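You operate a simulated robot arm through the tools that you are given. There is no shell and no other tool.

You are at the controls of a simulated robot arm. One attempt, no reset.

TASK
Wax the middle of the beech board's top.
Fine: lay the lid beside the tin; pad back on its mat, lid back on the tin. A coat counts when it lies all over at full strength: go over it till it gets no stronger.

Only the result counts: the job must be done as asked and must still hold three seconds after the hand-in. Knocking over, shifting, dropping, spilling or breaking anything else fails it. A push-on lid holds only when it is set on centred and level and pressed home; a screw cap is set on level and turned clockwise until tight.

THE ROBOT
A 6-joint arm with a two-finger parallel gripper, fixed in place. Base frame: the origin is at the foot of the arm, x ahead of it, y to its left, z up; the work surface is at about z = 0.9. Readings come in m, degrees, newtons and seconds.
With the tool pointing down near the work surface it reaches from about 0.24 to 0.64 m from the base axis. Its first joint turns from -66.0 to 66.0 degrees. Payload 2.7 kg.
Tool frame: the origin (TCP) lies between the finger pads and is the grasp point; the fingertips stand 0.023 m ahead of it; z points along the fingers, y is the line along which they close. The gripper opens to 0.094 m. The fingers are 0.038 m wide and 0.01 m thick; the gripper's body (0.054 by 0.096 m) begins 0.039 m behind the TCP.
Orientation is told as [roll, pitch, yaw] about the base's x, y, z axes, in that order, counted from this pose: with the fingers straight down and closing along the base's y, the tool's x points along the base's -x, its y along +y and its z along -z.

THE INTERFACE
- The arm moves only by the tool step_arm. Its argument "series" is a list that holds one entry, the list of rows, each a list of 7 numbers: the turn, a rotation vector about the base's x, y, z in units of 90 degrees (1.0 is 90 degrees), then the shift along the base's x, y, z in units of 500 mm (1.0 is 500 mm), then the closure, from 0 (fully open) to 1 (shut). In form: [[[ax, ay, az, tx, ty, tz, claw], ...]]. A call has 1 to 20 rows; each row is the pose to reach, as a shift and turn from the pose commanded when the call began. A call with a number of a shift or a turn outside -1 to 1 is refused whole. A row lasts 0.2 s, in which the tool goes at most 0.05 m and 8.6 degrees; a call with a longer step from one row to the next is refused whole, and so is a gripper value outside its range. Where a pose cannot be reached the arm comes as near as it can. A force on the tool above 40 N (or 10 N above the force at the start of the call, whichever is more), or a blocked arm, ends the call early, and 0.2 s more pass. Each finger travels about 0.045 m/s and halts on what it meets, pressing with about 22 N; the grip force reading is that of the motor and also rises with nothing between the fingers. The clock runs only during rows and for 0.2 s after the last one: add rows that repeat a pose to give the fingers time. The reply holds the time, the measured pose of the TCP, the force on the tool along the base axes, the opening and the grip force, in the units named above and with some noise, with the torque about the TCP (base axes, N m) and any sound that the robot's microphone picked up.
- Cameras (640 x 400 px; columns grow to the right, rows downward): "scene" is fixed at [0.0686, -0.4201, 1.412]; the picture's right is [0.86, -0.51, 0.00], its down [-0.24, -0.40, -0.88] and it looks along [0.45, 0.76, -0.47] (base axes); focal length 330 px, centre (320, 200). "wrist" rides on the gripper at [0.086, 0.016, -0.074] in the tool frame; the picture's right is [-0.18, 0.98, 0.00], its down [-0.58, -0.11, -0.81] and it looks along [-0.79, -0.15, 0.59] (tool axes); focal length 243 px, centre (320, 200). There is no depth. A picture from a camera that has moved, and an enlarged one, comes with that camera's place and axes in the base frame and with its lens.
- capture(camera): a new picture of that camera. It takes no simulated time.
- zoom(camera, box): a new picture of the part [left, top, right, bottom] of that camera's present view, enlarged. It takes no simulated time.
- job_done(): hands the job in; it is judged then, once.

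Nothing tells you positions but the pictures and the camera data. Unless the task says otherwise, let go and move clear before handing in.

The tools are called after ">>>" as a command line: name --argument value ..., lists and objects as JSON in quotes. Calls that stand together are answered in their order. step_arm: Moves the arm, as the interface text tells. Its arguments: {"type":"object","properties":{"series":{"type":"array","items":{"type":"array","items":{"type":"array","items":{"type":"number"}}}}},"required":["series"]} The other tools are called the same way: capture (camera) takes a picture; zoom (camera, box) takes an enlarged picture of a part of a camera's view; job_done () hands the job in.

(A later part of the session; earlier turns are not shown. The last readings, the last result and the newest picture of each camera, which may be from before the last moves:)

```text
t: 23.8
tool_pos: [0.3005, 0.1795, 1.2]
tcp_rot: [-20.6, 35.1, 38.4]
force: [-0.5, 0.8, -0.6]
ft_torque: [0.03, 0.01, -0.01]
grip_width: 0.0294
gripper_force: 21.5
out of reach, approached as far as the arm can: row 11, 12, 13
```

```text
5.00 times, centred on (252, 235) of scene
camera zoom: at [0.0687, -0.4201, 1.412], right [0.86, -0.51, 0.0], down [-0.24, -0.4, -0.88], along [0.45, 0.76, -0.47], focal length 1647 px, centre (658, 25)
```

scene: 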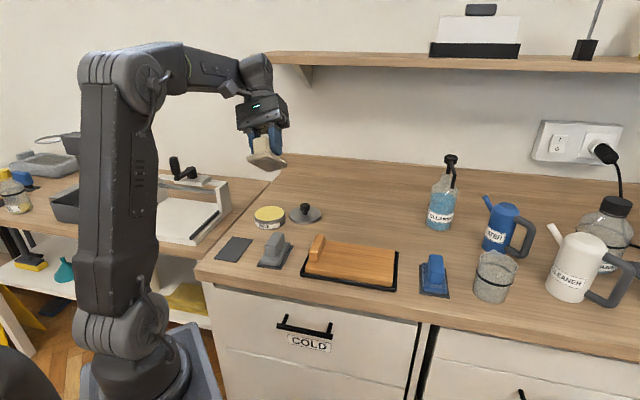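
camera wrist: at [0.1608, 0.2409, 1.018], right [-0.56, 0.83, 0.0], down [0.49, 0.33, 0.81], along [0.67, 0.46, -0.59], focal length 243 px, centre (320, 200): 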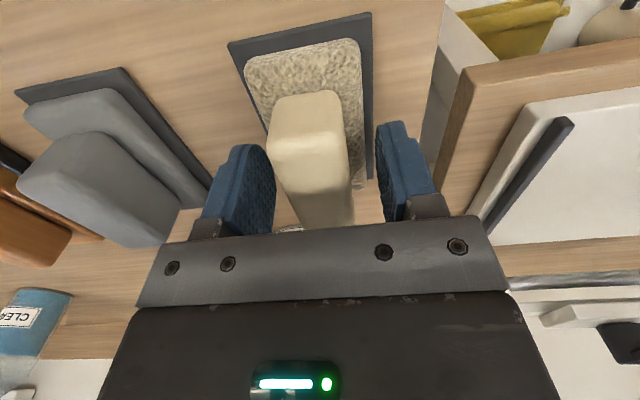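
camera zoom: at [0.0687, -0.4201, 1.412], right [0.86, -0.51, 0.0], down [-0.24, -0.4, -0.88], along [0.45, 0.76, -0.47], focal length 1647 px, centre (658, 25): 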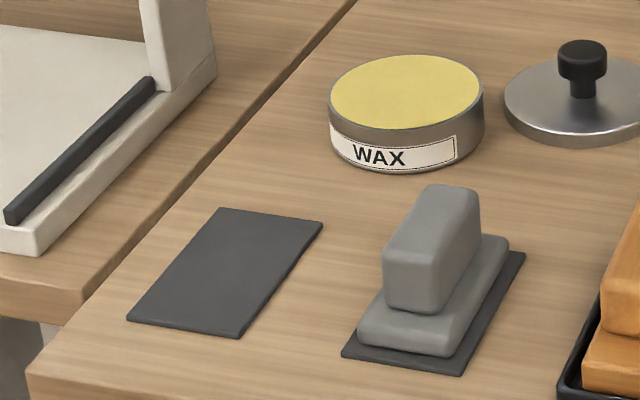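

The cream pad's sole is a clean wool-like fleece, which suits laying on wax, so I'll use it. Before dipping, I'll look closely at the wax level in the tin.

>>> zoom --camera "scene" --box '[248, 198, 296, 234]'

>>> step_arm --series '[[[0.084, -0.028, 0, 0, 0, 0, 1], [0.168, -0.057, 0, 0, 0, 0, 1], [0.253, -0.085, 0, 0, 0, 0, 1], [0.337, -0.113, 0, 0, 0, 0, 1], [0.422, -0.142, 0, 0, 0, 0, 1], [0.422, -0.142, 0, 0, 0, 0, 1]]]'

```text
11.11 times, centred on (272, 216) of scene
camera zoom: at [0.0687, -0.4201, 1.412], right [0.86, -0.51, 0.0], down [-0.24, -0.4, -0.88], along [0.45, 0.76, -0.47], focal length 3661 px, centre (853, 22)
```

zoom: 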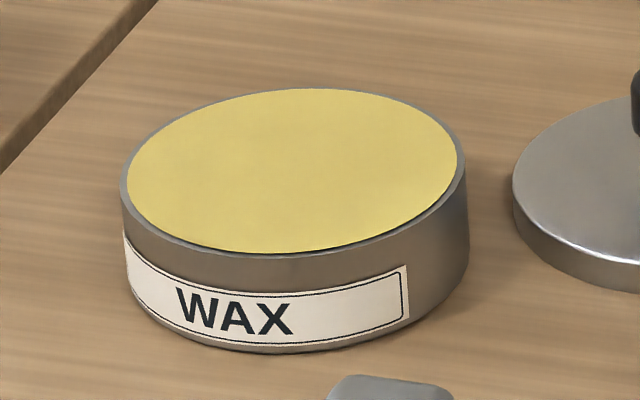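

```text
t: 25.2
tool_pos: [0.3001, 0.1799, 1.1979]
tcp_rot: [0.1, -0.1, 45.0]
force: [0.7, 0.2, -0.9]
ft_torque: [0.02, -0.02, 0.01]
grip_width: 0.0298
gripper_force: 22.1
```

The wax is flush with the rim (z ≈ 0.925) and the tool is level again with the pad in hand. I'll move over the tin's centre at about (0.3675, 0.371), staying above it.

>>> step_arm --series '[[[0, 0, 0, 0.017, 0.048, -0.03, 1], [0, 0, 0, 0.034, 0.096, -0.07, 1], [0, 0, 0, 0.05, 0.143, -0.12, 1], [0, 0, 0, 0.067, 0.19, -0.17, 1], [0, 0, 0, 0.084, 0.238, -0.22, 1], [0, 0, 0, 0.101, 0.286, -0.27, 1], [0, 0, 0, 0.118, 0.334, -0.32, 1], [0, 0, 0, 0.135, 0.382, -0.356, 1], [0, 0, 0, 0.135, 0.382, -0.376, 1], [0, 0, 0, 0.135, 0.382, -0.376, 1]]]'

>>> zoom --camera "scene" --box '[230, 160, 330, 240]'

>>> capture --camera "wrist"

```text
t: 27.4
tool_pos: [0.3695, 0.3694, 1.0092]
tcp_rot: [0.0, 0.0, 45.0]
force: [0.0, 0.2, -0.9]
ft_torque: [-0.04, -0.02, -0.01]
grip_width: 0.0295
gripper_force: 21.6
```

```text
5.00 times, centred on (280, 200) of scene
camera zoom: at [0.0687, -0.4201, 1.412], right [0.86, -0.51, 0.0], down [-0.24, -0.4, -0.88], along [0.45, 0.76, -0.47], focal length 1647 px, centre (520, 200)
```

zoom: 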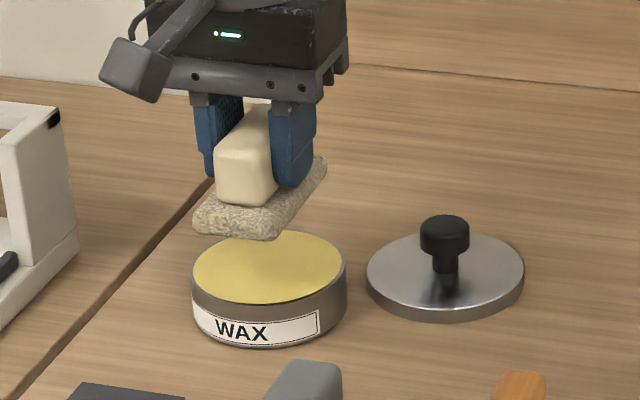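

```text
taken
camera wrist: at [0.2968, 0.3206, 1.0838], right [-0.56, 0.83, 0.0], down [0.49, 0.33, 0.81], along [0.67, 0.46, -0.59], focal length 243 px, centre (320, 200)
```

wrist: 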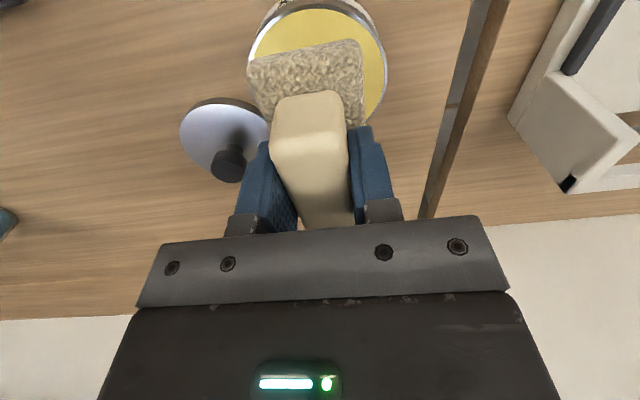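

The pad is right over the wax. I'll descend to just above it and then creep down, watching the force.

>>> step_arm --series '[[[0, 0, 0, 0, 0, -0.03, 1], [0, 0, 0, 0, 0, -0.06, 1], [0, 0, 0, 0, 0, -0.074, 1], [0, 0, 0, 0, 0, -0.078, 1], [0, 0, 0, 0, 0, -0.082, 1], [0, 0, 0, 0, 0, -0.086, 1]]]'

```text
t: 28.8
tool_pos: [0.3674, 0.3706, 0.9698]
tcp_rot: [0.0, -0.2, 45.1]
force: [-8.1, -6.8, 21.6]
ft_torque: [-0.42, 0.48, -0.02]
grip_width: 0.0294
gripper_force: 21.8
```

The pad met the wax sooner than expected (about 21 N, some sideways). I'll ease off 1.5 mm and look.

>>> step_arm --series '[[[0, 0, 0, 0, 0, 0.003, 1], [0, 0, 0, 0, 0, 0.003, 1]]]'

>>> zoom --camera "scene" --box '[230, 170, 310, 240]'

>>> capture --camera "wrist"

```text
t: 29.4
tool_pos: [0.3679, 0.3703, 0.9702]
tcp_rot: [0.0, 0.0, 45.0]
force: [-5.0, -5.9, 19.2]
ft_torque: [-0.2, 0.16, -0.01]
grip_width: 0.0294
gripper_force: 22.4
```

```text
5.71 times, centred on (270, 205) of scene
camera zoom: at [0.0683, -0.4205, 1.4119], right [0.86, -0.51, 0.0], down [-0.24, -0.4, -0.88], along [0.45, 0.76, -0.47], focal length 1883 px, centre (606, 171)
```

zoom: 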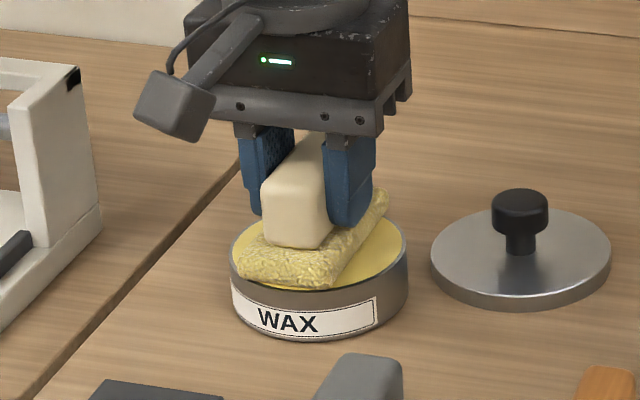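

```text
taken
camera wrist: at [0.2959, 0.3211, 1.0439], right [-0.56, 0.83, 0.0], down [0.49, 0.33, 0.81], along [0.67, 0.46, -0.59], focal length 243 px, centre (320, 200)
```

wrist: 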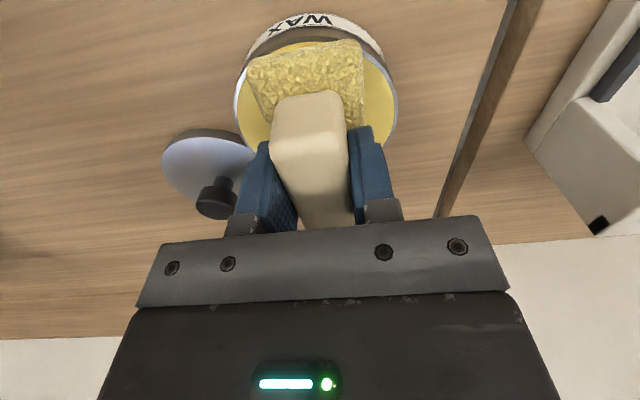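

The sole has turned yellow, so the pad has taken up wax, and the tin hasn't moved. I'll hold lightly a moment, then lift straight up.

>>> step_arm --series '[[[0, 0, 0, 0, 0, 0.002, 1], [0, 0, 0, 0, 0, 0.002, 1], [0, 0, 0, 0, 0, 0.004, 1], [0, 0, 0, 0, 0, 0.008, 1], [0, 0, 0, 0, 0, 0.016, 1], [0, 0, 0, 0, 0, 0.04, 1], [0, 0, 0, 0, 0, 0.08, 1], [0, 0, 0, 0, 0, 0.12, 1]]]'

>>> zoom --camera "scene" --box '[230, 160, 330, 240]'

>>> capture --camera "wrist"

```text
t: 31.2
tool_pos: [0.3682, 0.3702, 1.0305]
tcp_rot: [0.0, 0.1, 44.9]
force: [0.3, 0.4, -0.5]
ft_torque: [0.01, -0.02, 0.03]
grip_width: 0.0295
gripper_force: 21.9
```

```text
5.00 times, centred on (280, 200) of scene
camera zoom: at [0.0687, -0.4201, 1.412], right [0.86, -0.51, 0.0], down [-0.24, -0.4, -0.88], along [0.45, 0.76, -0.47], focal length 1647 px, centre (520, 200)
```

zoom: 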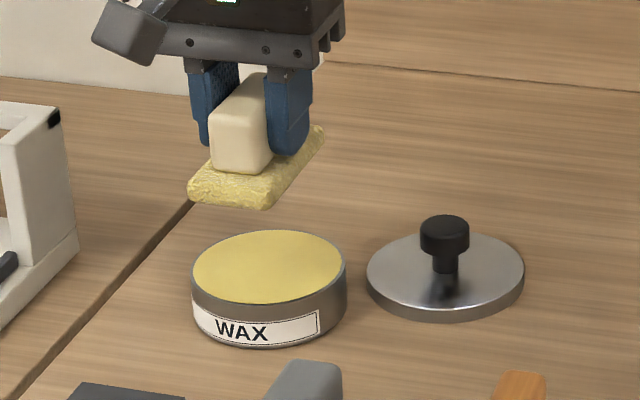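

```text
taken
camera wrist: at [0.2956, 0.3203, 1.104], right [-0.56, 0.83, 0.0], down [0.49, 0.33, 0.81], along [0.66, 0.46, -0.59], focal length 243 px, centre (320, 200)
```

wrist: 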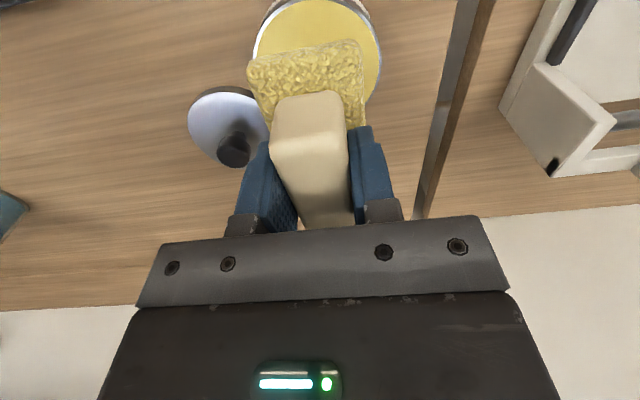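

The sole is evenly loaded and the tin, lid and label are where they were. Next I'll study the board to see where its middle is and whether an area is marked.

>>> zoom --camera "scene" --box '[295, 225, 405, 295]'

>>> zoom --camera "scene" --box '[325, 235, 385, 275]'

```text
5.71 times, centred on (350, 260) of scene
camera zoom: at [0.0687, -0.4201, 1.412], right [0.86, -0.51, 0.0], down [-0.24, -0.4, -0.88], along [0.45, 0.76, -0.47], focal length 1883 px, centre (149, -143)
```

zoom: 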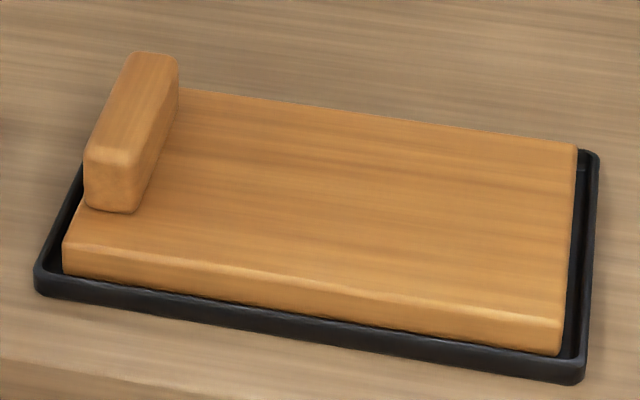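

```text
10.00 times, centred on (355, 255) of scene
camera zoom: at [0.0687, -0.4201, 1.412], right [0.86, -0.51, 0.0], down [-0.24, -0.4, -0.88], along [0.45, 0.76, -0.47], focal length 3295 px, centre (-30, -350)
```

zoom: 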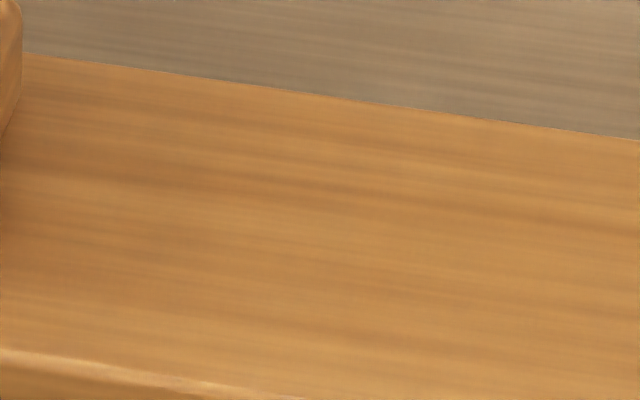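

The board shows no marked patch; I take its centre as about (0.45, 0.077), with its long axis along (0.707, -0.707) and the end block taking up the last ~2 cm at the left. I'll carry the loaded pad over the centre.

>>> step_arm --series '[[[0, 0, 0, 0.018, -0.065, 0, 1], [0, 0, 0, 0.037, -0.13, 0, 1], [0, 0, 0, 0.055, -0.195, 0, 1], [0, 0, 0, 0.074, -0.26, 0, 1], [0, 0, 0, 0.092, -0.325, 0, 1], [0, 0, 0, 0.111, -0.39, 0, 1], [0, 0, 0, 0.129, -0.455, 0, 1], [0, 0, 0, 0.147, -0.52, 0, 1], [0, 0, 0, 0.166, -0.588, 0, 1], [0, 0, 0, 0.166, -0.588, 0, 1]]]'

>>> zoom --camera "scene" --box '[285, 190, 415, 295]'

>>> capture --camera "wrist"

```text
t: 33.4
tool_pos: [0.4508, 0.0781, 1.0293]
tcp_rot: [0.0, 0.0, 45.0]
force: [-0.1, -0.3, -0.7]
ft_torque: [-0.02, 0.03, 0.03]
grip_width: 0.0295
gripper_force: 22.2
```

```text
3.81 times, centred on (350, 242) of scene
camera zoom: at [0.0686, -0.4201, 1.412], right [0.86, -0.51, 0.0], down [-0.24, -0.4, -0.88], along [0.45, 0.76, -0.47], focal length 1255 px, centre (206, 38)
```

zoom: 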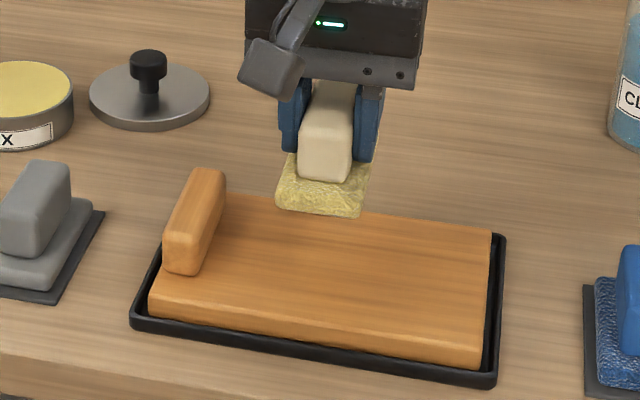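

```text
taken
camera wrist: at [0.3797, 0.0284, 1.1042], right [-0.57, 0.82, 0.0], down [0.49, 0.33, 0.81], along [0.66, 0.46, -0.59], focal length 243 px, centre (320, 200)
```

wrist: 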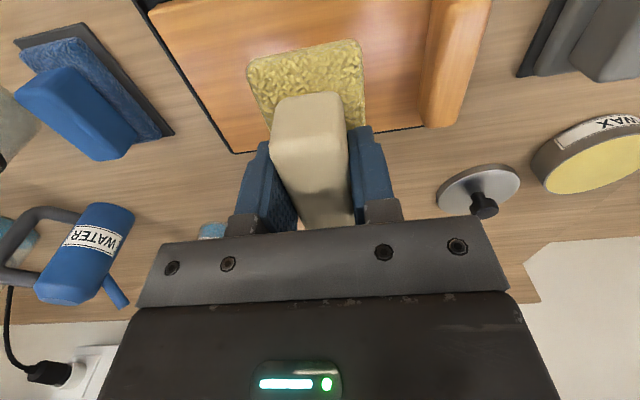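

Well centred over the board. I'll come down close to it and then creep to contact.

>>> step_arm --series '[[[0, 0, 0, 0, 0, -0.03, 1], [0, 0, 0, 0, 0, -0.06, 1], [0, 0, 0, 0, 0, -0.09, 1], [0, 0, 0, 0, 0, -0.105, 1], [0, 0, 0, 0, 0, -0.105, 1]]]'

>>> zoom --camera "scene" --box '[300, 215, 410, 295]'

```text
t: 34.6
tool_pos: [0.451, 0.0748, 0.9771]
tcp_rot: [0.0, 0.0, 45.0]
force: [0.4, -0.1, -0.5]
ft_torque: [0.01, -0.01, -0.03]
grip_width: 0.0295
gripper_force: 22.1
```

```text
5.00 times, centred on (355, 255) of scene
camera zoom: at [0.0687, -0.4201, 1.412], right [0.86, -0.51, 0.0], down [-0.24, -0.4, -0.88], along [0.45, 0.76, -0.47], focal length 1647 px, centre (145, -75)
```

zoom: 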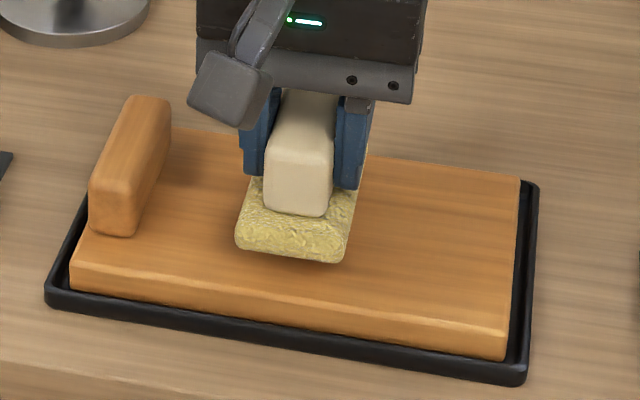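

>>> step_arm --series '[[[0, 0, 0, 0, 0, -0.002, 1], [0, 0, 0, 0, 0, -0.004, 1], [0, 0, 0, 0, 0, -0.006, 1], [0, 0, 0, 0, 0, -0.008, 1], [0, 0, 0, 0, 0, -0.01, 1], [0, 0, 0, 0, 0, -0.01, 1]]]'

```text
t: 36.0
tool_pos: [0.4516, 0.0764, 0.9714]
tcp_rot: [0.1, 0.0, 45.1]
force: [0.1, 0.3, 0.4]
ft_torque: [-0.01, 0.0, 0.02]
grip_width: 0.0293
gripper_force: 21.8
```

No contact yet at z = 0.971. I'll keep creeping down.

>>> step_arm --series '[[[0, 0, 0, 0, 0, -0.002, 1], [0, 0, 0, 0, 0, -0.004, 1], [0, 0, 0, 0, 0, -0.006, 1], [0, 0, 0, 0, 0, -0.006, 1]]]'

```text
t: 37.0
tool_pos: [0.4512, 0.0757, 0.968]
tcp_rot: [0.0, 0.0, 45.0]
force: [-0.5, -0.3, -0.8]
ft_torque: [-0.01, 0.0, 0.03]
grip_width: 0.0295
gripper_force: 22.3
```

>>> step_arm --series '[[[0, 0, 0, 0, 0, -0.002, 1], [0, 0, 0, 0, 0, -0.004, 1], [0, 0, 0, 0, 0, -0.004, 1]]]'

>>> zoom --camera "scene" --box '[320, 235, 370, 275]'

```text
t: 37.8
tool_pos: [0.4507, 0.0778, 0.9665]
tcp_rot: [0.1, 0.1, 44.9]
force: [-0.7, -0.1, -0.6]
ft_torque: [0.0, 0.02, -0.02]
grip_width: 0.0292
gripper_force: 22.2
```

```text
10.00 times, centred on (345, 255) of scene
camera zoom: at [0.0687, -0.4201, 1.412], right [0.86, -0.51, 0.0], down [-0.24, -0.4, -0.88], along [0.45, 0.76, -0.47], focal length 3295 px, centre (70, -350)
```

zoom: 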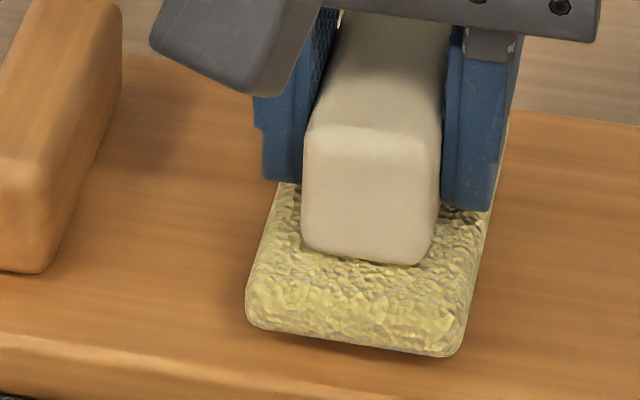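

Still a small gap under the sole. I'll creep on in 1 mm steps.

>>> step_arm --series '[[[0, 0, 0, 0, 0, -0.002, 1], [0, 0, 0, 0, 0, -0.004, 1], [0, 0, 0, 0, 0, -0.004, 1]]]'

```text
t: 38.6
tool_pos: [0.4515, 0.0778, 0.965]
tcp_rot: [-0.1, 0.0, 45.0]
force: [0.2, 0.3, -0.9]
ft_torque: [0.01, 0.0, 0.03]
grip_width: 0.0293
gripper_force: 22.0
```

>>> step_arm --series '[[[0, 0, 0, 0, 0, -0.002, 1], [0, 0, 0, 0, 0, -0.004, 1], [0, 0, 0, 0, 0, -0.004, 1]]]'

```text
t: 39.4
tool_pos: [0.4518, 0.0778, 0.9623]
tcp_rot: [0.0, 0.0, 45.0]
force: [-0.6, 0.1, -0.6]
ft_torque: [0.04, 0.01, -0.01]
grip_width: 0.0298
gripper_force: 21.8
```

>>> step_arm --series '[[[0, 0, 0, 0, 0, -0.002, 1], [0, 0, 0, 0, 0, -0.004, 1], [0, 0, 0, 0, 0, -0.004, 1]]]'

>>> zoom --camera "scene" --box '[320, 235, 370, 275]'

```text
t: 40.2
tool_pos: [0.4509, 0.0761, 0.9615]
tcp_rot: [-0.2, 0.1, 45.0]
force: [-4.6, -0.4, 16.4]
ft_torque: [0.09, 0.18, 0.04]
grip_width: 0.0295
gripper_force: 22.4
```

```text
10.00 times, centred on (345, 255) of scene
camera zoom: at [0.0683, -0.4202, 1.412], right [0.86, -0.51, 0.0], down [-0.24, -0.4, -0.88], along [0.45, 0.76, -0.47], focal length 3295 px, centre (70, -350)
```

zoom: 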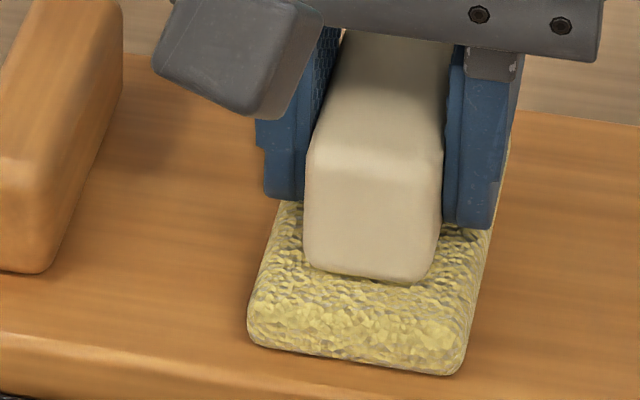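

Contact with the board: 16 N at z = 0.9615. I'll ease off slightly and try a short stroke along the board to see the coat and the drag.

>>> step_arm --series '[[[0, 0, 0, 0, 0, 0.0014, 1], [0, 0, 0, 0.007, -0.007, 0.0014, 1], [0, 0, 0, 0.014, -0.014, 0.0014, 1], [0, 0, 0, 0.021, -0.021, 0.0014, 1], [0, 0, 0, 0.028, -0.028, 0.0014, 1], [0, 0, 0, 0.028, -0.028, 0.0014, 1]]]'

>>> zoom --camera "scene" --box '[300, 225, 400, 295]'

```text
t: 41.6
tool_pos: [0.4641, 0.063, 0.9611]
tcp_rot: [0.0, -0.1, 45.0]
force: [-7.2, 9.2, 25.2]
ft_torque: [0.27, 0.11, 0.01]
grip_width: 0.0294
gripper_force: 22.4
```

```text
5.71 times, centred on (350, 260) of scene
camera zoom: at [0.0681, -0.4199, 1.4121], right [0.86, -0.51, 0.0], down [-0.24, -0.4, -0.88], along [0.45, 0.76, -0.47], focal length 1883 px, centre (149, -143)
```

zoom: 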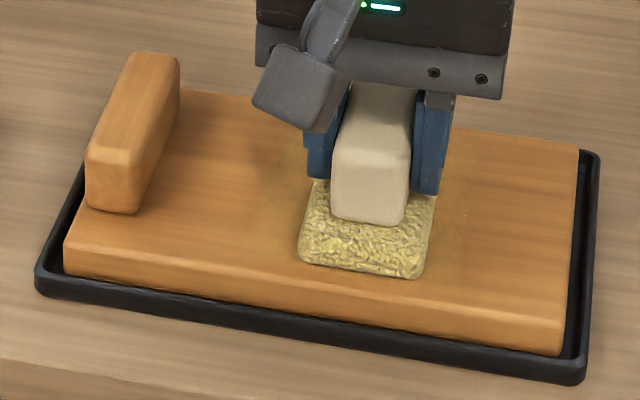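

A faint yellow film is being laid where the pad passed, with about 12 N of drag and the board and tray staying put. I'll lighten the pressure a touch and stroke toward the block side.

>>> step_arm --series '[[[0, 0, 0, -0.01, 0.01, 0.0014, 1], [0, 0, 0, -0.02, 0.02, 0.0014, 1], [0, 0, 0, -0.03, 0.03, 0.0014, 1], [0, 0, 0, -0.04, 0.04, 0.0014, 1], [0, 0, 0, -0.05, 0.05, 0.0014, 1], [0, 0, 0, -0.06, 0.06, 0.0014, 1], [0, 0, 0, -0.07, 0.07, 0.0014, 1], [0, 0, 0, -0.08, 0.08, 0.0014, 1], [0, 0, 0, -0.08, 0.08, 0.0014, 1]]]'

>>> zoom --camera "scene" --box '[300, 225, 400, 295]'

```text
t: 43.6
tool_pos: [0.4244, 0.103, 0.9613]
tcp_rot: [0.0, -0.1, 45.0]
force: [4.5, -4.8, 12.6]
ft_torque: [-0.01, -0.21, -0.12]
grip_width: 0.0298
gripper_force: 21.9
```

```text
5.71 times, centred on (350, 260) of scene
camera zoom: at [0.0686, -0.4203, 1.412], right [0.86, -0.51, 0.0], down [-0.24, -0.4, -0.88], along [0.45, 0.76, -0.47], focal length 1883 px, centre (149, -143)
```

zoom: 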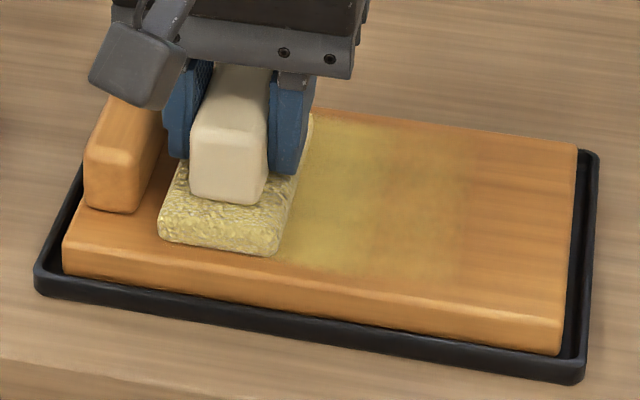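

A clear yellow band is forming in the middle. I'll keep rubbing back and forth along the board, shifting slightly across its width on the way back.

>>> step_arm --series '[[[0, 0, 0, 0.0145, -0.0145, 0, 1], [0, 0, 0, 0.029, -0.029, 0, 1], [0, 0, 0, 0.0435, -0.0435, 0, 1], [0, 0, 0, 0.058, -0.058, 0, 1], [0, 0, 0, 0.0725, -0.0725, 0, 1], [0, 0, 0, 0.087, -0.087, 0, 1], [0, 0, 0, 0.1015, -0.1015, 0, 1], [0, 0, 0, 0.116, -0.116, 0, 1], [0, 0, 0, 0.121, -0.111, 0, 1], [0, 0, 0, 0.1127, -0.1047, 0, 1], [0, 0, 0, 0.098, -0.09, 0, 1], [0, 0, 0, 0.083, -0.075, 0, 1], [0, 0, 0, 0.068, -0.06, 0, 1], [0, 0, 0, 0.053, -0.045, 0, 1], [0, 0, 0, 0.038, -0.03, 0, 1], [0, 0, 0, 0.023, -0.015, 0, 1], [0, 0, 0, 0.008, 0, 0, 1], [0, 0, 0, 0.002, 0.006, 0, 1], [0, 0, 0, 0.002, 0.006, 0, 1]]]'

>>> zoom --camera "scene" --box '[300, 225, 400, 295]'

```text
t: 47.6
tool_pos: [0.4274, 0.1073, 0.9611]
tcp_rot: [0.0, -0.1, 44.9]
force: [5.2, -3.4, 12.4]
ft_torque: [-0.11, -0.04, 0.02]
grip_width: 0.0296
gripper_force: 21.7
```

```text
5.71 times, centred on (350, 260) of scene
camera zoom: at [0.0686, -0.4202, 1.412], right [0.86, -0.51, 0.0], down [-0.24, -0.4, -0.88], along [0.45, 0.76, -0.47], focal length 1883 px, centre (149, -143)
```

zoom: 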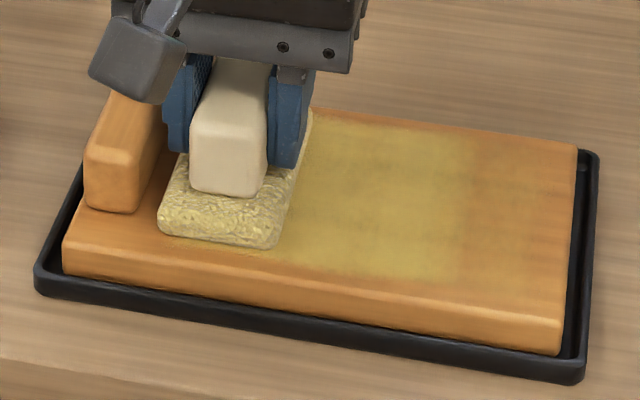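

The middle is getting evenly yellow; the pad still holds wax. I'll go on with longer strokes, covering a little more to the right and the other side across the width.

>>> step_arm --series '[[[0, 0, 0, 0.0146, -0.0146, 0, 1], [0, 0, 0, 0.0292, -0.0292, 0, 1], [0, 0, 0, 0.0438, -0.0438, 0, 1], [0, 0, 0, 0.0584, -0.0584, 0, 1], [0, 0, 0, 0.073, -0.073, 0, 1], [0, 0, 0, 0.0876, -0.0876, 0, 1], [0, 0, 0, 0.1022, -0.1022, 0, 1], [0, 0, 0, 0.1168, -0.1168, 0, 1], [0, 0, 0, 0.1314, -0.1314, 0, 1], [0, 0, 0, 0.122, -0.141, 0, 1], [0, 0, 0, 0.1126, -0.1498, 0, 1], [0, 0, 0, 0.098, -0.1352, 0, 1], [0, 0, 0, 0.0834, -0.1206, 0, 1], [0, 0, 0, 0.0688, -0.106, 0, 1], [0, 0, 0, 0.0542, -0.0914, 0, 1], [0, 0, 0, 0.0396, -0.0768, 0, 1], [0, 0, 0, 0.025, -0.0622, 0, 1], [0, 0, 0, 0.0104, -0.0476, 0, 1], [0, 0, 0, -0.0042, -0.033, 0, 1], [0, 0, 0, -0.0186, -0.0184, 0, 1]]]'

>>> zoom --camera "scene" --box '[300, 225, 400, 295]'

```text
t: 51.8
tool_pos: [0.4181, 0.096, 0.9619]
tcp_rot: [-0.1, 0.0, 45.1]
force: [2.7, -2.1, 4.2]
ft_torque: [-0.19, 0.18, 0.1]
grip_width: 0.0297
gripper_force: 22.4
```

```text
5.71 times, centred on (350, 260) of scene
camera zoom: at [0.0686, -0.4202, 1.412], right [0.86, -0.51, 0.0], down [-0.24, -0.4, -0.88], along [0.45, 0.76, -0.47], focal length 1883 px, centre (149, -143)
```

zoom: 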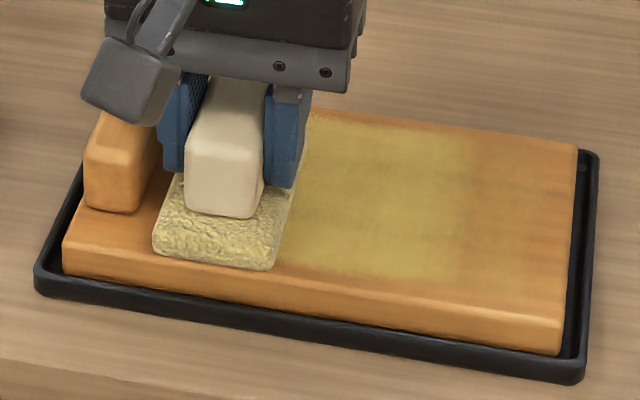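

A patch with fairly clear edges is showing in the middle. I'll lift the pad off and look at the whole coat unobstructed.

>>> step_arm --series '[[[0, 0, 0, 0, 0, 0.01, 1], [0, 0, 0, 0, 0, 0.05, 1], [0, 0, 0, 0, 0, 0.12, 1], [0, 0, 0, -0.02, 0.07, 0.17, 1], [0, 0, 0, -0.04, 0.15, 0.19, 1], [0, 0, 0, -0.06, 0.23, 0.19, 1], [0, 0, 0, -0.08, 0.31, 0.19, 1], [0, 0, 0, -0.1, 0.39, 0.19, 1]]]'

>>> zoom --camera "scene" --box '[300, 225, 400, 295]'

>>> capture --camera "scene"

```text
t: 53.6
tool_pos: [0.3661, 0.2908, 1.0609]
tcp_rot: [0.1, 0.1, 44.9]
force: [-0.2, -0.2, 0.3]
ft_torque: [0.01, -0.01, 0.0]
grip_width: 0.0296
gripper_force: 22.1
```

```text
5.71 times, centred on (350, 260) of scene
camera zoom: at [0.0686, -0.4201, 1.412], right [0.86, -0.51, 0.0], down [-0.24, -0.4, -0.88], along [0.45, 0.76, -0.47], focal length 1883 px, centre (149, -143)
```

zoom: 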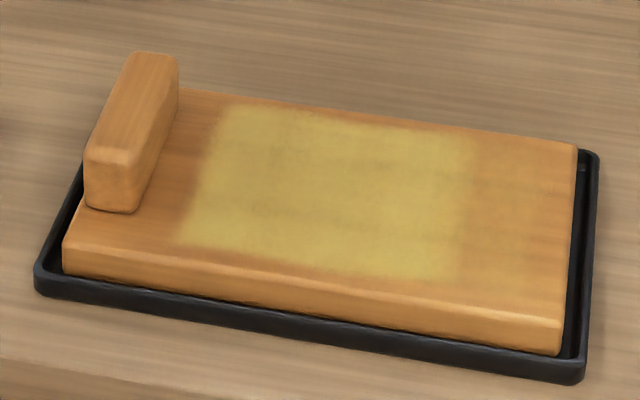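

```text
taken
```

scene: 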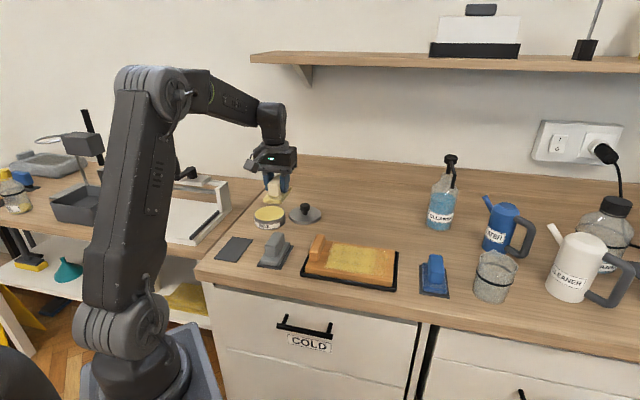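

The coat covers a rectangle from about u = -0.055 to +0.05 along the board and most of its width. I'll check how much wax the sole still has and zoom on the coat for comparison later.

>>> zoom --camera "scene" --box '[240, 150, 310, 230]'

>>> zoom --camera "scene" --box '[325, 235, 385, 280]'

>>> capture --camera "wrist"

```text
5.00 times, centred on (275, 190) of scene
camera zoom: at [0.0686, -0.4201, 1.412], right [0.86, -0.51, 0.0], down [-0.24, -0.4, -0.88], along [0.45, 0.76, -0.47], focal length 1647 px, centre (545, 250)
```

zoom: 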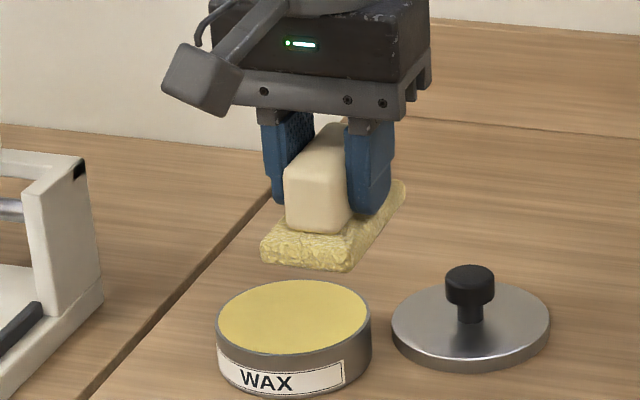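

```text
8.89 times, centred on (355, 258) of scene
camera zoom: at [0.0686, -0.4201, 1.412], right [0.86, -0.51, 0.0], down [-0.24, -0.4, -0.88], along [0.45, 0.76, -0.47], focal length 2929 px, centre (9, -311)
```

zoom: 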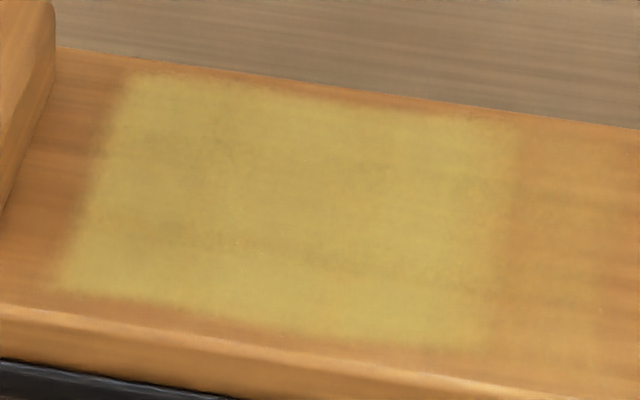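

```text
taken
camera wrist: at [0.2935, 0.2412, 1.1331], right [-0.56, 0.83, 0.0], down [0.49, 0.33, 0.81], along [0.67, 0.46, -0.59], focal length 243 px, centre (320, 200)
```

wrist: 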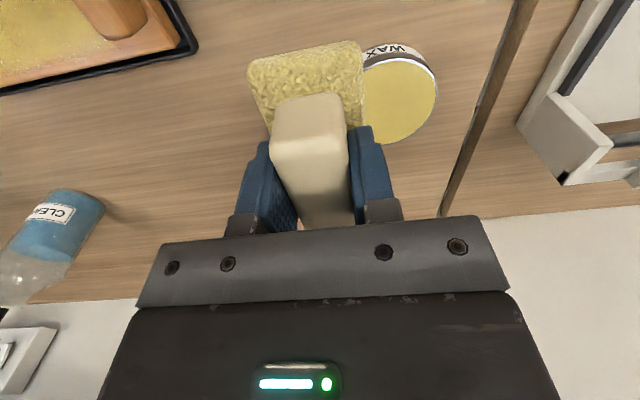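

The coat is already fairly even and the sole still has wax, but I'll reload for a full-strength coat. Moving over the tin and down near it.

>>> step_arm --series '[[[0, 0, 0, 0.001, 0.05, 0, 1], [0, 0, 0, 0.002, 0.1, 0, 1], [0, 0, 0, 0.002, 0.158, 0, 1], [0, 0, 0, 0.002, 0.158, -0.03, 1], [0, 0, 0, 0.002, 0.158, -0.08, 1], [0, 0, 0, 0.002, 0.158, -0.12, 1], [0, 0, 0, 0.002, 0.158, -0.15, 1], [0, 0, 0, 0.002, 0.158, -0.15, 1]]]'

>>> zoom --camera "scene" --box '[235, 170, 305, 235]'

```text
t: 55.4
tool_pos: [0.3681, 0.3707, 0.9816]
tcp_rot: [0.0, 0.0, 45.0]
force: [0.3, 0.2, -0.7]
ft_torque: [-0.05, -0.01, 0.04]
grip_width: 0.0295
gripper_force: 21.4
```

```text
6.15 times, centred on (270, 202) of scene
camera zoom: at [0.0687, -0.4201, 1.412], right [0.86, -0.51, 0.0], down [-0.24, -0.4, -0.88], along [0.45, 0.76, -0.47], focal length 2028 px, centre (628, 185)
```

zoom: 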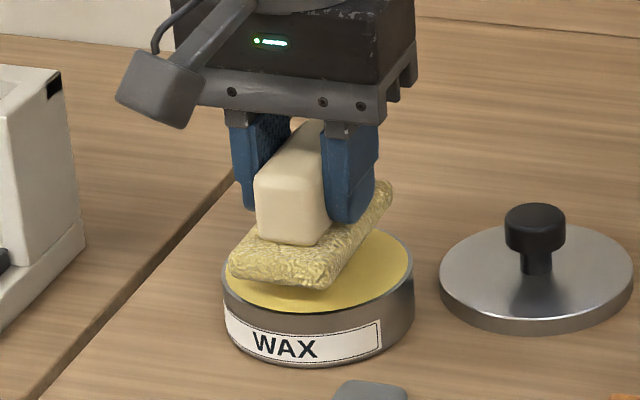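

Just above the wax again. Creeping down gently.

>>> step_arm --series '[[[0, 0, 0, 0, 0, -0.006, 1], [0, 0, 0, 0, 0, -0.012, 1], [0, 0, 0, 0, 0, -0.016, 1], [0, 0, 0, 0, 0, -0.019, 1], [0, 0, 0, 0, 0, -0.019, 1]]]'

```text
t: 56.6
tool_pos: [0.3681, 0.3708, 0.9705]
tcp_rot: [-0.1, 0.1, 45.0]
force: [-0.4, 0.2, -1.3]
ft_torque: [0.01, -0.05, -0.01]
grip_width: 0.0295
gripper_force: 21.8
```

>>> step_arm --series '[[[0, 0, 0, 0, 0, -0.002, 1], [0, 0, 0, 0, 0, -0.004, 1], [0, 0, 0, 0, 0, -0.004, 1]]]'

```text
t: 57.4
tool_pos: [0.3679, 0.3702, 0.9693]
tcp_rot: [0.0, 0.0, 45.0]
force: [0.3, -0.1, -1.4]
ft_torque: [-0.01, -0.02, -0.01]
grip_width: 0.0292
gripper_force: 21.8
```

>>> step_arm --series '[[[0, 0, 0, 0, 0, -0.002, 1], [0, 0, 0, 0, 0, -0.004, 1], [0, 0, 0, 0, 0, -0.004, 1]]]'

```text
t: 58.2
tool_pos: [0.3673, 0.3712, 0.9689]
tcp_rot: [0.0, -0.2, 45.0]
force: [-4.3, -3.4, 14.3]
ft_torque: [-0.3, 0.31, -0.05]
grip_width: 0.0295
gripper_force: 22.2
```

Touching the wax with about 14 N. I'll hold for a moment and look at the sole.

>>> step_arm --series '[[[0, 0, 0, 0, 0, 0, 1], [0, 0, 0, 0, 0, 0, 1], [0, 0, 0, 0, 0, 0, 1], [0, 0, 0, 0, 0, 0, 1]]]'

>>> zoom --camera "scene" --box '[235, 170, 305, 235]'

```text
t: 59.2
tool_pos: [0.3668, 0.3711, 0.9702]
tcp_rot: [-0.1, -0.2, 45.1]
force: [-2.3, -1.2, 23.3]
ft_torque: [-0.21, 0.21, -0.01]
grip_width: 0.0295
gripper_force: 22.4
```

```text
6.15 times, centred on (270, 202) of scene
camera zoom: at [0.0683, -0.4204, 1.4119], right [0.86, -0.51, 0.0], down [-0.24, -0.4, -0.88], along [0.45, 0.76, -0.47], focal length 2028 px, centre (628, 185)
```

zoom: 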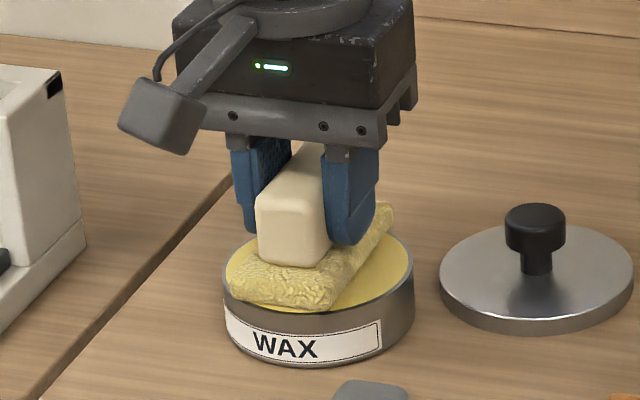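

The sole is loaded again. I'll lift and carry it back over the board for the second coat.

>>> step_arm --series '[[[0, 0, 0, 0, 0, 0.004, 1], [0, 0, 0, 0, 0, 0.012, 1], [0, 0, 0, 0, 0, 0.04, 1], [0, 0, 0, 0, 0, 0.09, 1], [0, 0, 0, 0, 0, 0.12, 1], [0, 0, 0, 0.014, -0.063, 0.12, 1], [0, 0, 0, 0.029, -0.126, 0.12, 1], [0, 0, 0, 0.043, -0.189, 0.12, 1], [0, 0, 0, 0.058, -0.252, 0.12, 1], [0, 0, 0, 0.072, -0.315, 0.12, 1], [0, 0, 0, 0.087, -0.378, 0.12, 1], [0, 0, 0, 0.101, -0.441, 0.12, 1], [0, 0, 0, 0.116, -0.504, 0.12, 1], [0, 0, 0, 0.1304, -0.567, 0.12, 1], [0, 0, 0, 0.1304, -0.567, 0.08, 1], [0, 0, 0, 0.1304, -0.567, 0.03, 1], [0, 0, 0, 0.1304, -0.567, 0.008, 1], [0, 0, 0, 0.1304, -0.567, -0.004, 1], [0, 0, 0, 0.1304, -0.567, -0.008, 1], [0, 0, 0, 0.1304, -0.567, -0.008, 1]]]'

>>> zoom --camera "scene" --box '[300, 225, 400, 295]'

```text
t: 63.4
tool_pos: [0.4338, 0.0873, 0.964]
tcp_rot: [0.0, -0.1, 45.1]
force: [0.0, -0.1, -1.2]
ft_torque: [-0.01, 0.0, 0.04]
grip_width: 0.0296
gripper_force: 21.8
```

```text
5.71 times, centred on (350, 260) of scene
camera zoom: at [0.0687, -0.4201, 1.412], right [0.86, -0.51, 0.0], down [-0.24, -0.4, -0.88], along [0.45, 0.76, -0.47], focal length 1883 px, centre (149, -143)
```

zoom: 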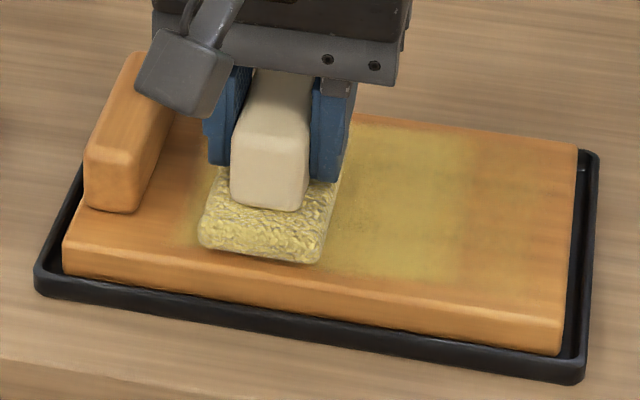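

>>> step_arm --series '[[[0, 0, 0, 0, 0, -0.002, 1], [0, 0, 0, 0, 0, -0.004, 1], [0, 0, 0, 0, 0, -0.005, 1], [0, 0, 0, 0, 0, -0.005, 1]]]'

```text
t: 64.4
tool_pos: [0.4334, 0.0868, 0.9614]
tcp_rot: [0.0, 0.0, 45.0]
force: [0.3, 1.0, -0.7]
ft_torque: [-0.01, -0.02, -0.01]
grip_width: 0.0297
gripper_force: 22.2
```

>>> step_arm --series '[[[0, 0, 0, 0, 0, -0.0015, 1], [0, 0, 0, 0, 0, -0.003, 1], [0, 0, 0, 0, 0, -0.003, 1]]]'

```text
t: 65.2
tool_pos: [0.4332, 0.088, 0.9613]
tcp_rot: [-0.2, -0.1, 45.1]
force: [-5.8, -3.5, 17.6]
ft_torque: [0.06, 0.09, -0.04]
grip_width: 0.0293
gripper_force: 21.7
```

In contact with about 17 N. I'll rub over the middle again with long strokes.

>>> step_arm --series '[[[0, 0, 0, -0.0156, 0.0156, 0, 1], [0, 0, 0, -0.0311, 0.0311, 0, 1], [0, 0, 0, -0.0174, 0.0174, 0, 1], [0, 0, 0, -0.0037, 0.0037, 0, 1], [0, 0, 0, 0.01, -0.01, 0, 1], [0, 0, 0, 0.0238, -0.0238, 0, 1], [0, 0, 0, 0.0375, -0.0375, 0, 1], [0, 0, 0, 0.0512, -0.0512, 0, 1], [0, 0, 0, 0.0649, -0.0649, 0, 1], [0, 0, 0, 0.0786, -0.0786, 0, 1], [0, 0, 0, 0.0923, -0.0923, 0, 1], [0, 0, 0, 0.1061, -0.1061, 0, 1], [0, 0, 0, 0.1174, -0.0948, 0, 1], [0, 0, 0, 0.1036, -0.081, 0, 1], [0, 0, 0, 0.0899, -0.0673, 0, 1], [0, 0, 0, 0.0762, -0.0536, 0, 1], [0, 0, 0, 0.0625, -0.0399, 0, 1], [0, 0, 0, 0.0488, -0.0262, 0, 1], [0, 0, 0, 0.0351, -0.0125, 0, 1], [0, 0, 0, 0.0213, 0.0013, 0, 1]]]'

>>> zoom --camera "scene" --box '[300, 225, 400, 295]'

```text
t: 69.4
tool_pos: [0.4439, 0.0876, 0.9608]
tcp_rot: [0.0, 0.0, 44.9]
force: [5.0, -5.0, 17.1]
ft_torque: [-0.18, 0.05, 0.08]
grip_width: 0.0294
gripper_force: 22.2
```

```text
5.71 times, centred on (350, 260) of scene
camera zoom: at [0.0686, -0.4203, 1.412], right [0.86, -0.51, 0.0], down [-0.24, -0.4, -0.88], along [0.45, 0.76, -0.47], focal length 1883 px, centre (149, -143)
```

zoom: 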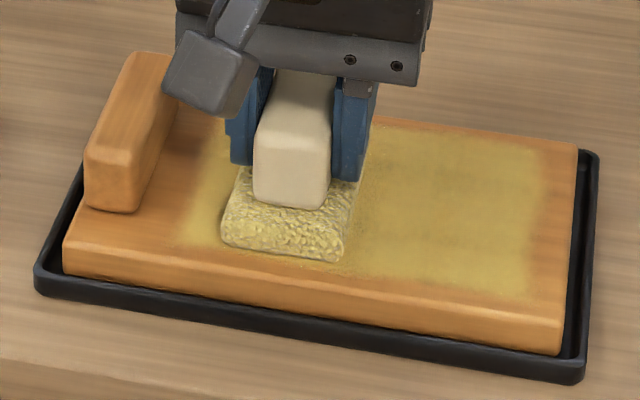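

The coat has become stronger and broader. I'll keep rubbing over the middle.

>>> step_arm --series '[[[0, 0, 0, -0.0137, 0.0137, 0, 1], [0, 0, 0, -0.0274, 0.0274, 0, 1], [0, 0, 0, -0.041, 0.041, 0, 1], [0, 0, 0, -0.0264, 0.0264, 0, 1], [0, 0, 0, -0.0119, 0.0119, 0, 1], [0, 0, 0, 0.0027, -0.0027, 0, 1], [0, 0, 0, 0.0173, -0.0173, 0, 1], [0, 0, 0, 0.0318, -0.0318, 0, 1], [0, 0, 0, 0.0464, -0.0464, 0, 1], [0, 0, 0, 0.0609, -0.0609, 0, 1], [0, 0, 0, 0.075, -0.075, 0, 1], [0, 0, 0, 0.0637, -0.0863, 0, 1], [0, 0, 0, 0.0496, -0.0722, 0, 1], [0, 0, 0, 0.0351, -0.0577, 0, 1], [0, 0, 0, 0.0205, -0.0431, 0, 1], [0, 0, 0, 0.006, -0.0286, 0, 1], [0, 0, 0, -0.0086, -0.014, 0, 1], [0, 0, 0, -0.0232, 0.0006, 0, 1], [0, 0, 0, -0.0377, 0.0151, 0, 1], [0, 0, 0, -0.0523, 0.0297, 0, 1]]]'

>>> zoom --camera "scene" --box '[300, 225, 400, 295]'

```text
t: 73.6
tool_pos: [0.4177, 0.1033, 0.9604]
tcp_rot: [-0.1, -0.2, 45.0]
force: [6.3, -7.9, 22.4]
ft_torque: [-0.28, 0.07, 0.07]
grip_width: 0.0292
gripper_force: 21.9
```

```text
5.71 times, centred on (350, 260) of scene
camera zoom: at [0.0685, -0.4204, 1.4119], right [0.86, -0.51, 0.0], down [-0.24, -0.4, -0.88], along [0.45, 0.76, -0.47], focal length 1883 px, centre (149, -143)
```

zoom: 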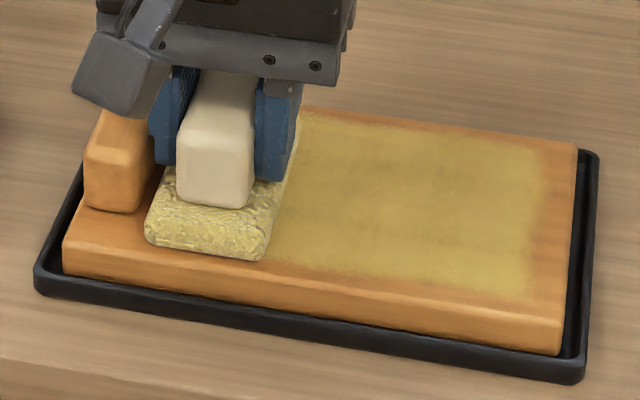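

The coat is now strong over the middle. I'll do one more full set of passes, then lift and compare.

>>> step_arm --series '[[[0, 0, 0, 0.0146, -0.0146, 0, 1], [0, 0, 0, 0.0292, -0.0292, 0, 1], [0, 0, 0, 0.0438, -0.0438, 0, 1], [0, 0, 0, 0.0584, -0.0584, 0, 1], [0, 0, 0, 0.073, -0.073, 0, 1], [0, 0, 0, 0.0876, -0.0876, 0, 1], [0, 0, 0, 0.1022, -0.1022, 0, 1], [0, 0, 0, 0.1168, -0.1168, 0, 1], [0, 0, 0, 0.1281, -0.1055, 0, 1], [0, 0, 0, 0.1135, -0.0909, 0, 1], [0, 0, 0, 0.0989, -0.0763, 0, 1], [0, 0, 0, 0.0843, -0.0617, 0, 1], [0, 0, 0, 0.0697, -0.0471, 0, 1], [0, 0, 0, 0.0551, -0.0325, 0, 1], [0, 0, 0, 0.0405, -0.0179, 0, 1], [0, 0, 0, 0.0259, -0.0033, 0, 1], [0, 0, 0, 0.0113, 0.0113, 0, 1], [0, 0, 0, 0.0113, 0.0113, 0.01, 1], [0, 0, 0, 0.0113, 0.0113, 0.04, 1], [0, 0, 0, 0.0113, 0.0113, 0.1, 1]]]'

>>> step_arm --series '[[[0, 0, 0, -0.02, 0.07, 0.05, 1], [0, 0, 0, -0.04, 0.15, 0.07, 1], [0, 0, 0, -0.06, 0.23, 0.07, 1], [0, 0, 0, -0.08, 0.31, 0.07, 1], [0, 0, 0, -0.1, 0.38, 0.07, 1]]]'

>>> zoom --camera "scene" --box '[300, 225, 400, 295]'

>>> zoom --camera "scene" --box '[325, 235, 385, 280]'

>>> capture --camera "wrist"

```text
t: 77.8
tool_pos: [0.4221, 0.1073, 1.0107]
tcp_rot: [0.0, 0.1, 45.0]
force: [0.5, 0.2, -0.8]
ft_torque: [-0.01, 0.02, 0.02]
grip_width: 0.0295
gripper_force: 21.6
```

```text
t: 79.0
tool_pos: [0.3743, 0.2972, 1.0449]
tcp_rot: [0.0, 0.0, 45.0]
force: [0.5, 0.5, -1.1]
ft_torque: [-0.03, -0.03, 0.0]
grip_width: 0.0294
gripper_force: 21.8
```

```text
5.71 times, centred on (350, 260) of scene
camera zoom: at [0.0686, -0.4201, 1.412], right [0.86, -0.51, 0.0], down [-0.24, -0.4, -0.88], along [0.45, 0.76, -0.47], focal length 1883 px, centre (149, -143)
```

zoom: 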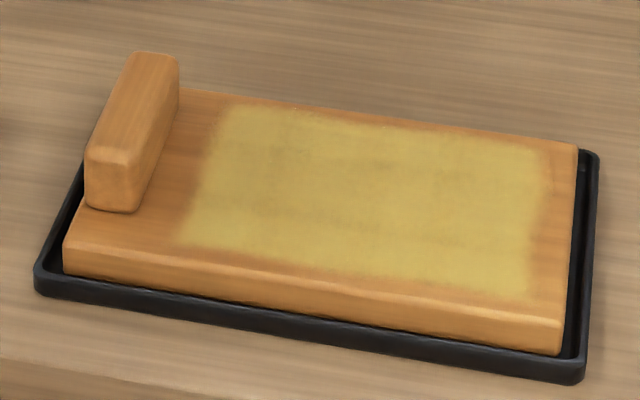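

```text
8.89 times, centred on (355, 258) of scene
camera zoom: at [0.0686, -0.4201, 1.412], right [0.86, -0.51, 0.0], down [-0.24, -0.4, -0.88], along [0.45, 0.76, -0.47], focal length 2929 px, centre (9, -311)
```

zoom: 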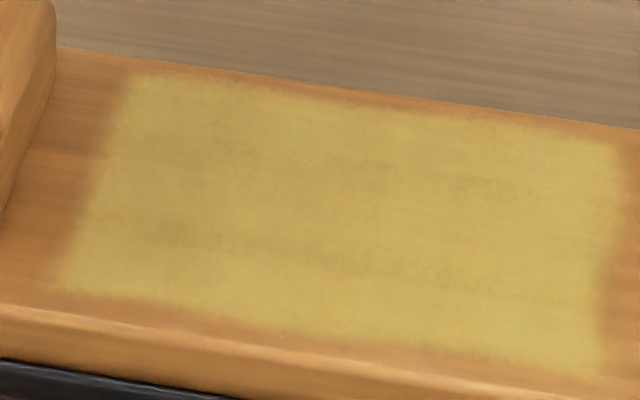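

```text
taken
camera wrist: at [0.302, 0.2475, 1.1192], right [-0.56, 0.83, 0.0], down [0.49, 0.33, 0.81], along [0.67, 0.46, -0.59], focal length 243 px, centre (320, 200)
```

wrist: 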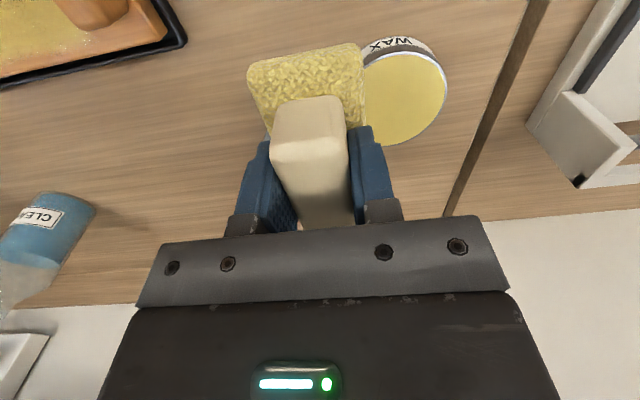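

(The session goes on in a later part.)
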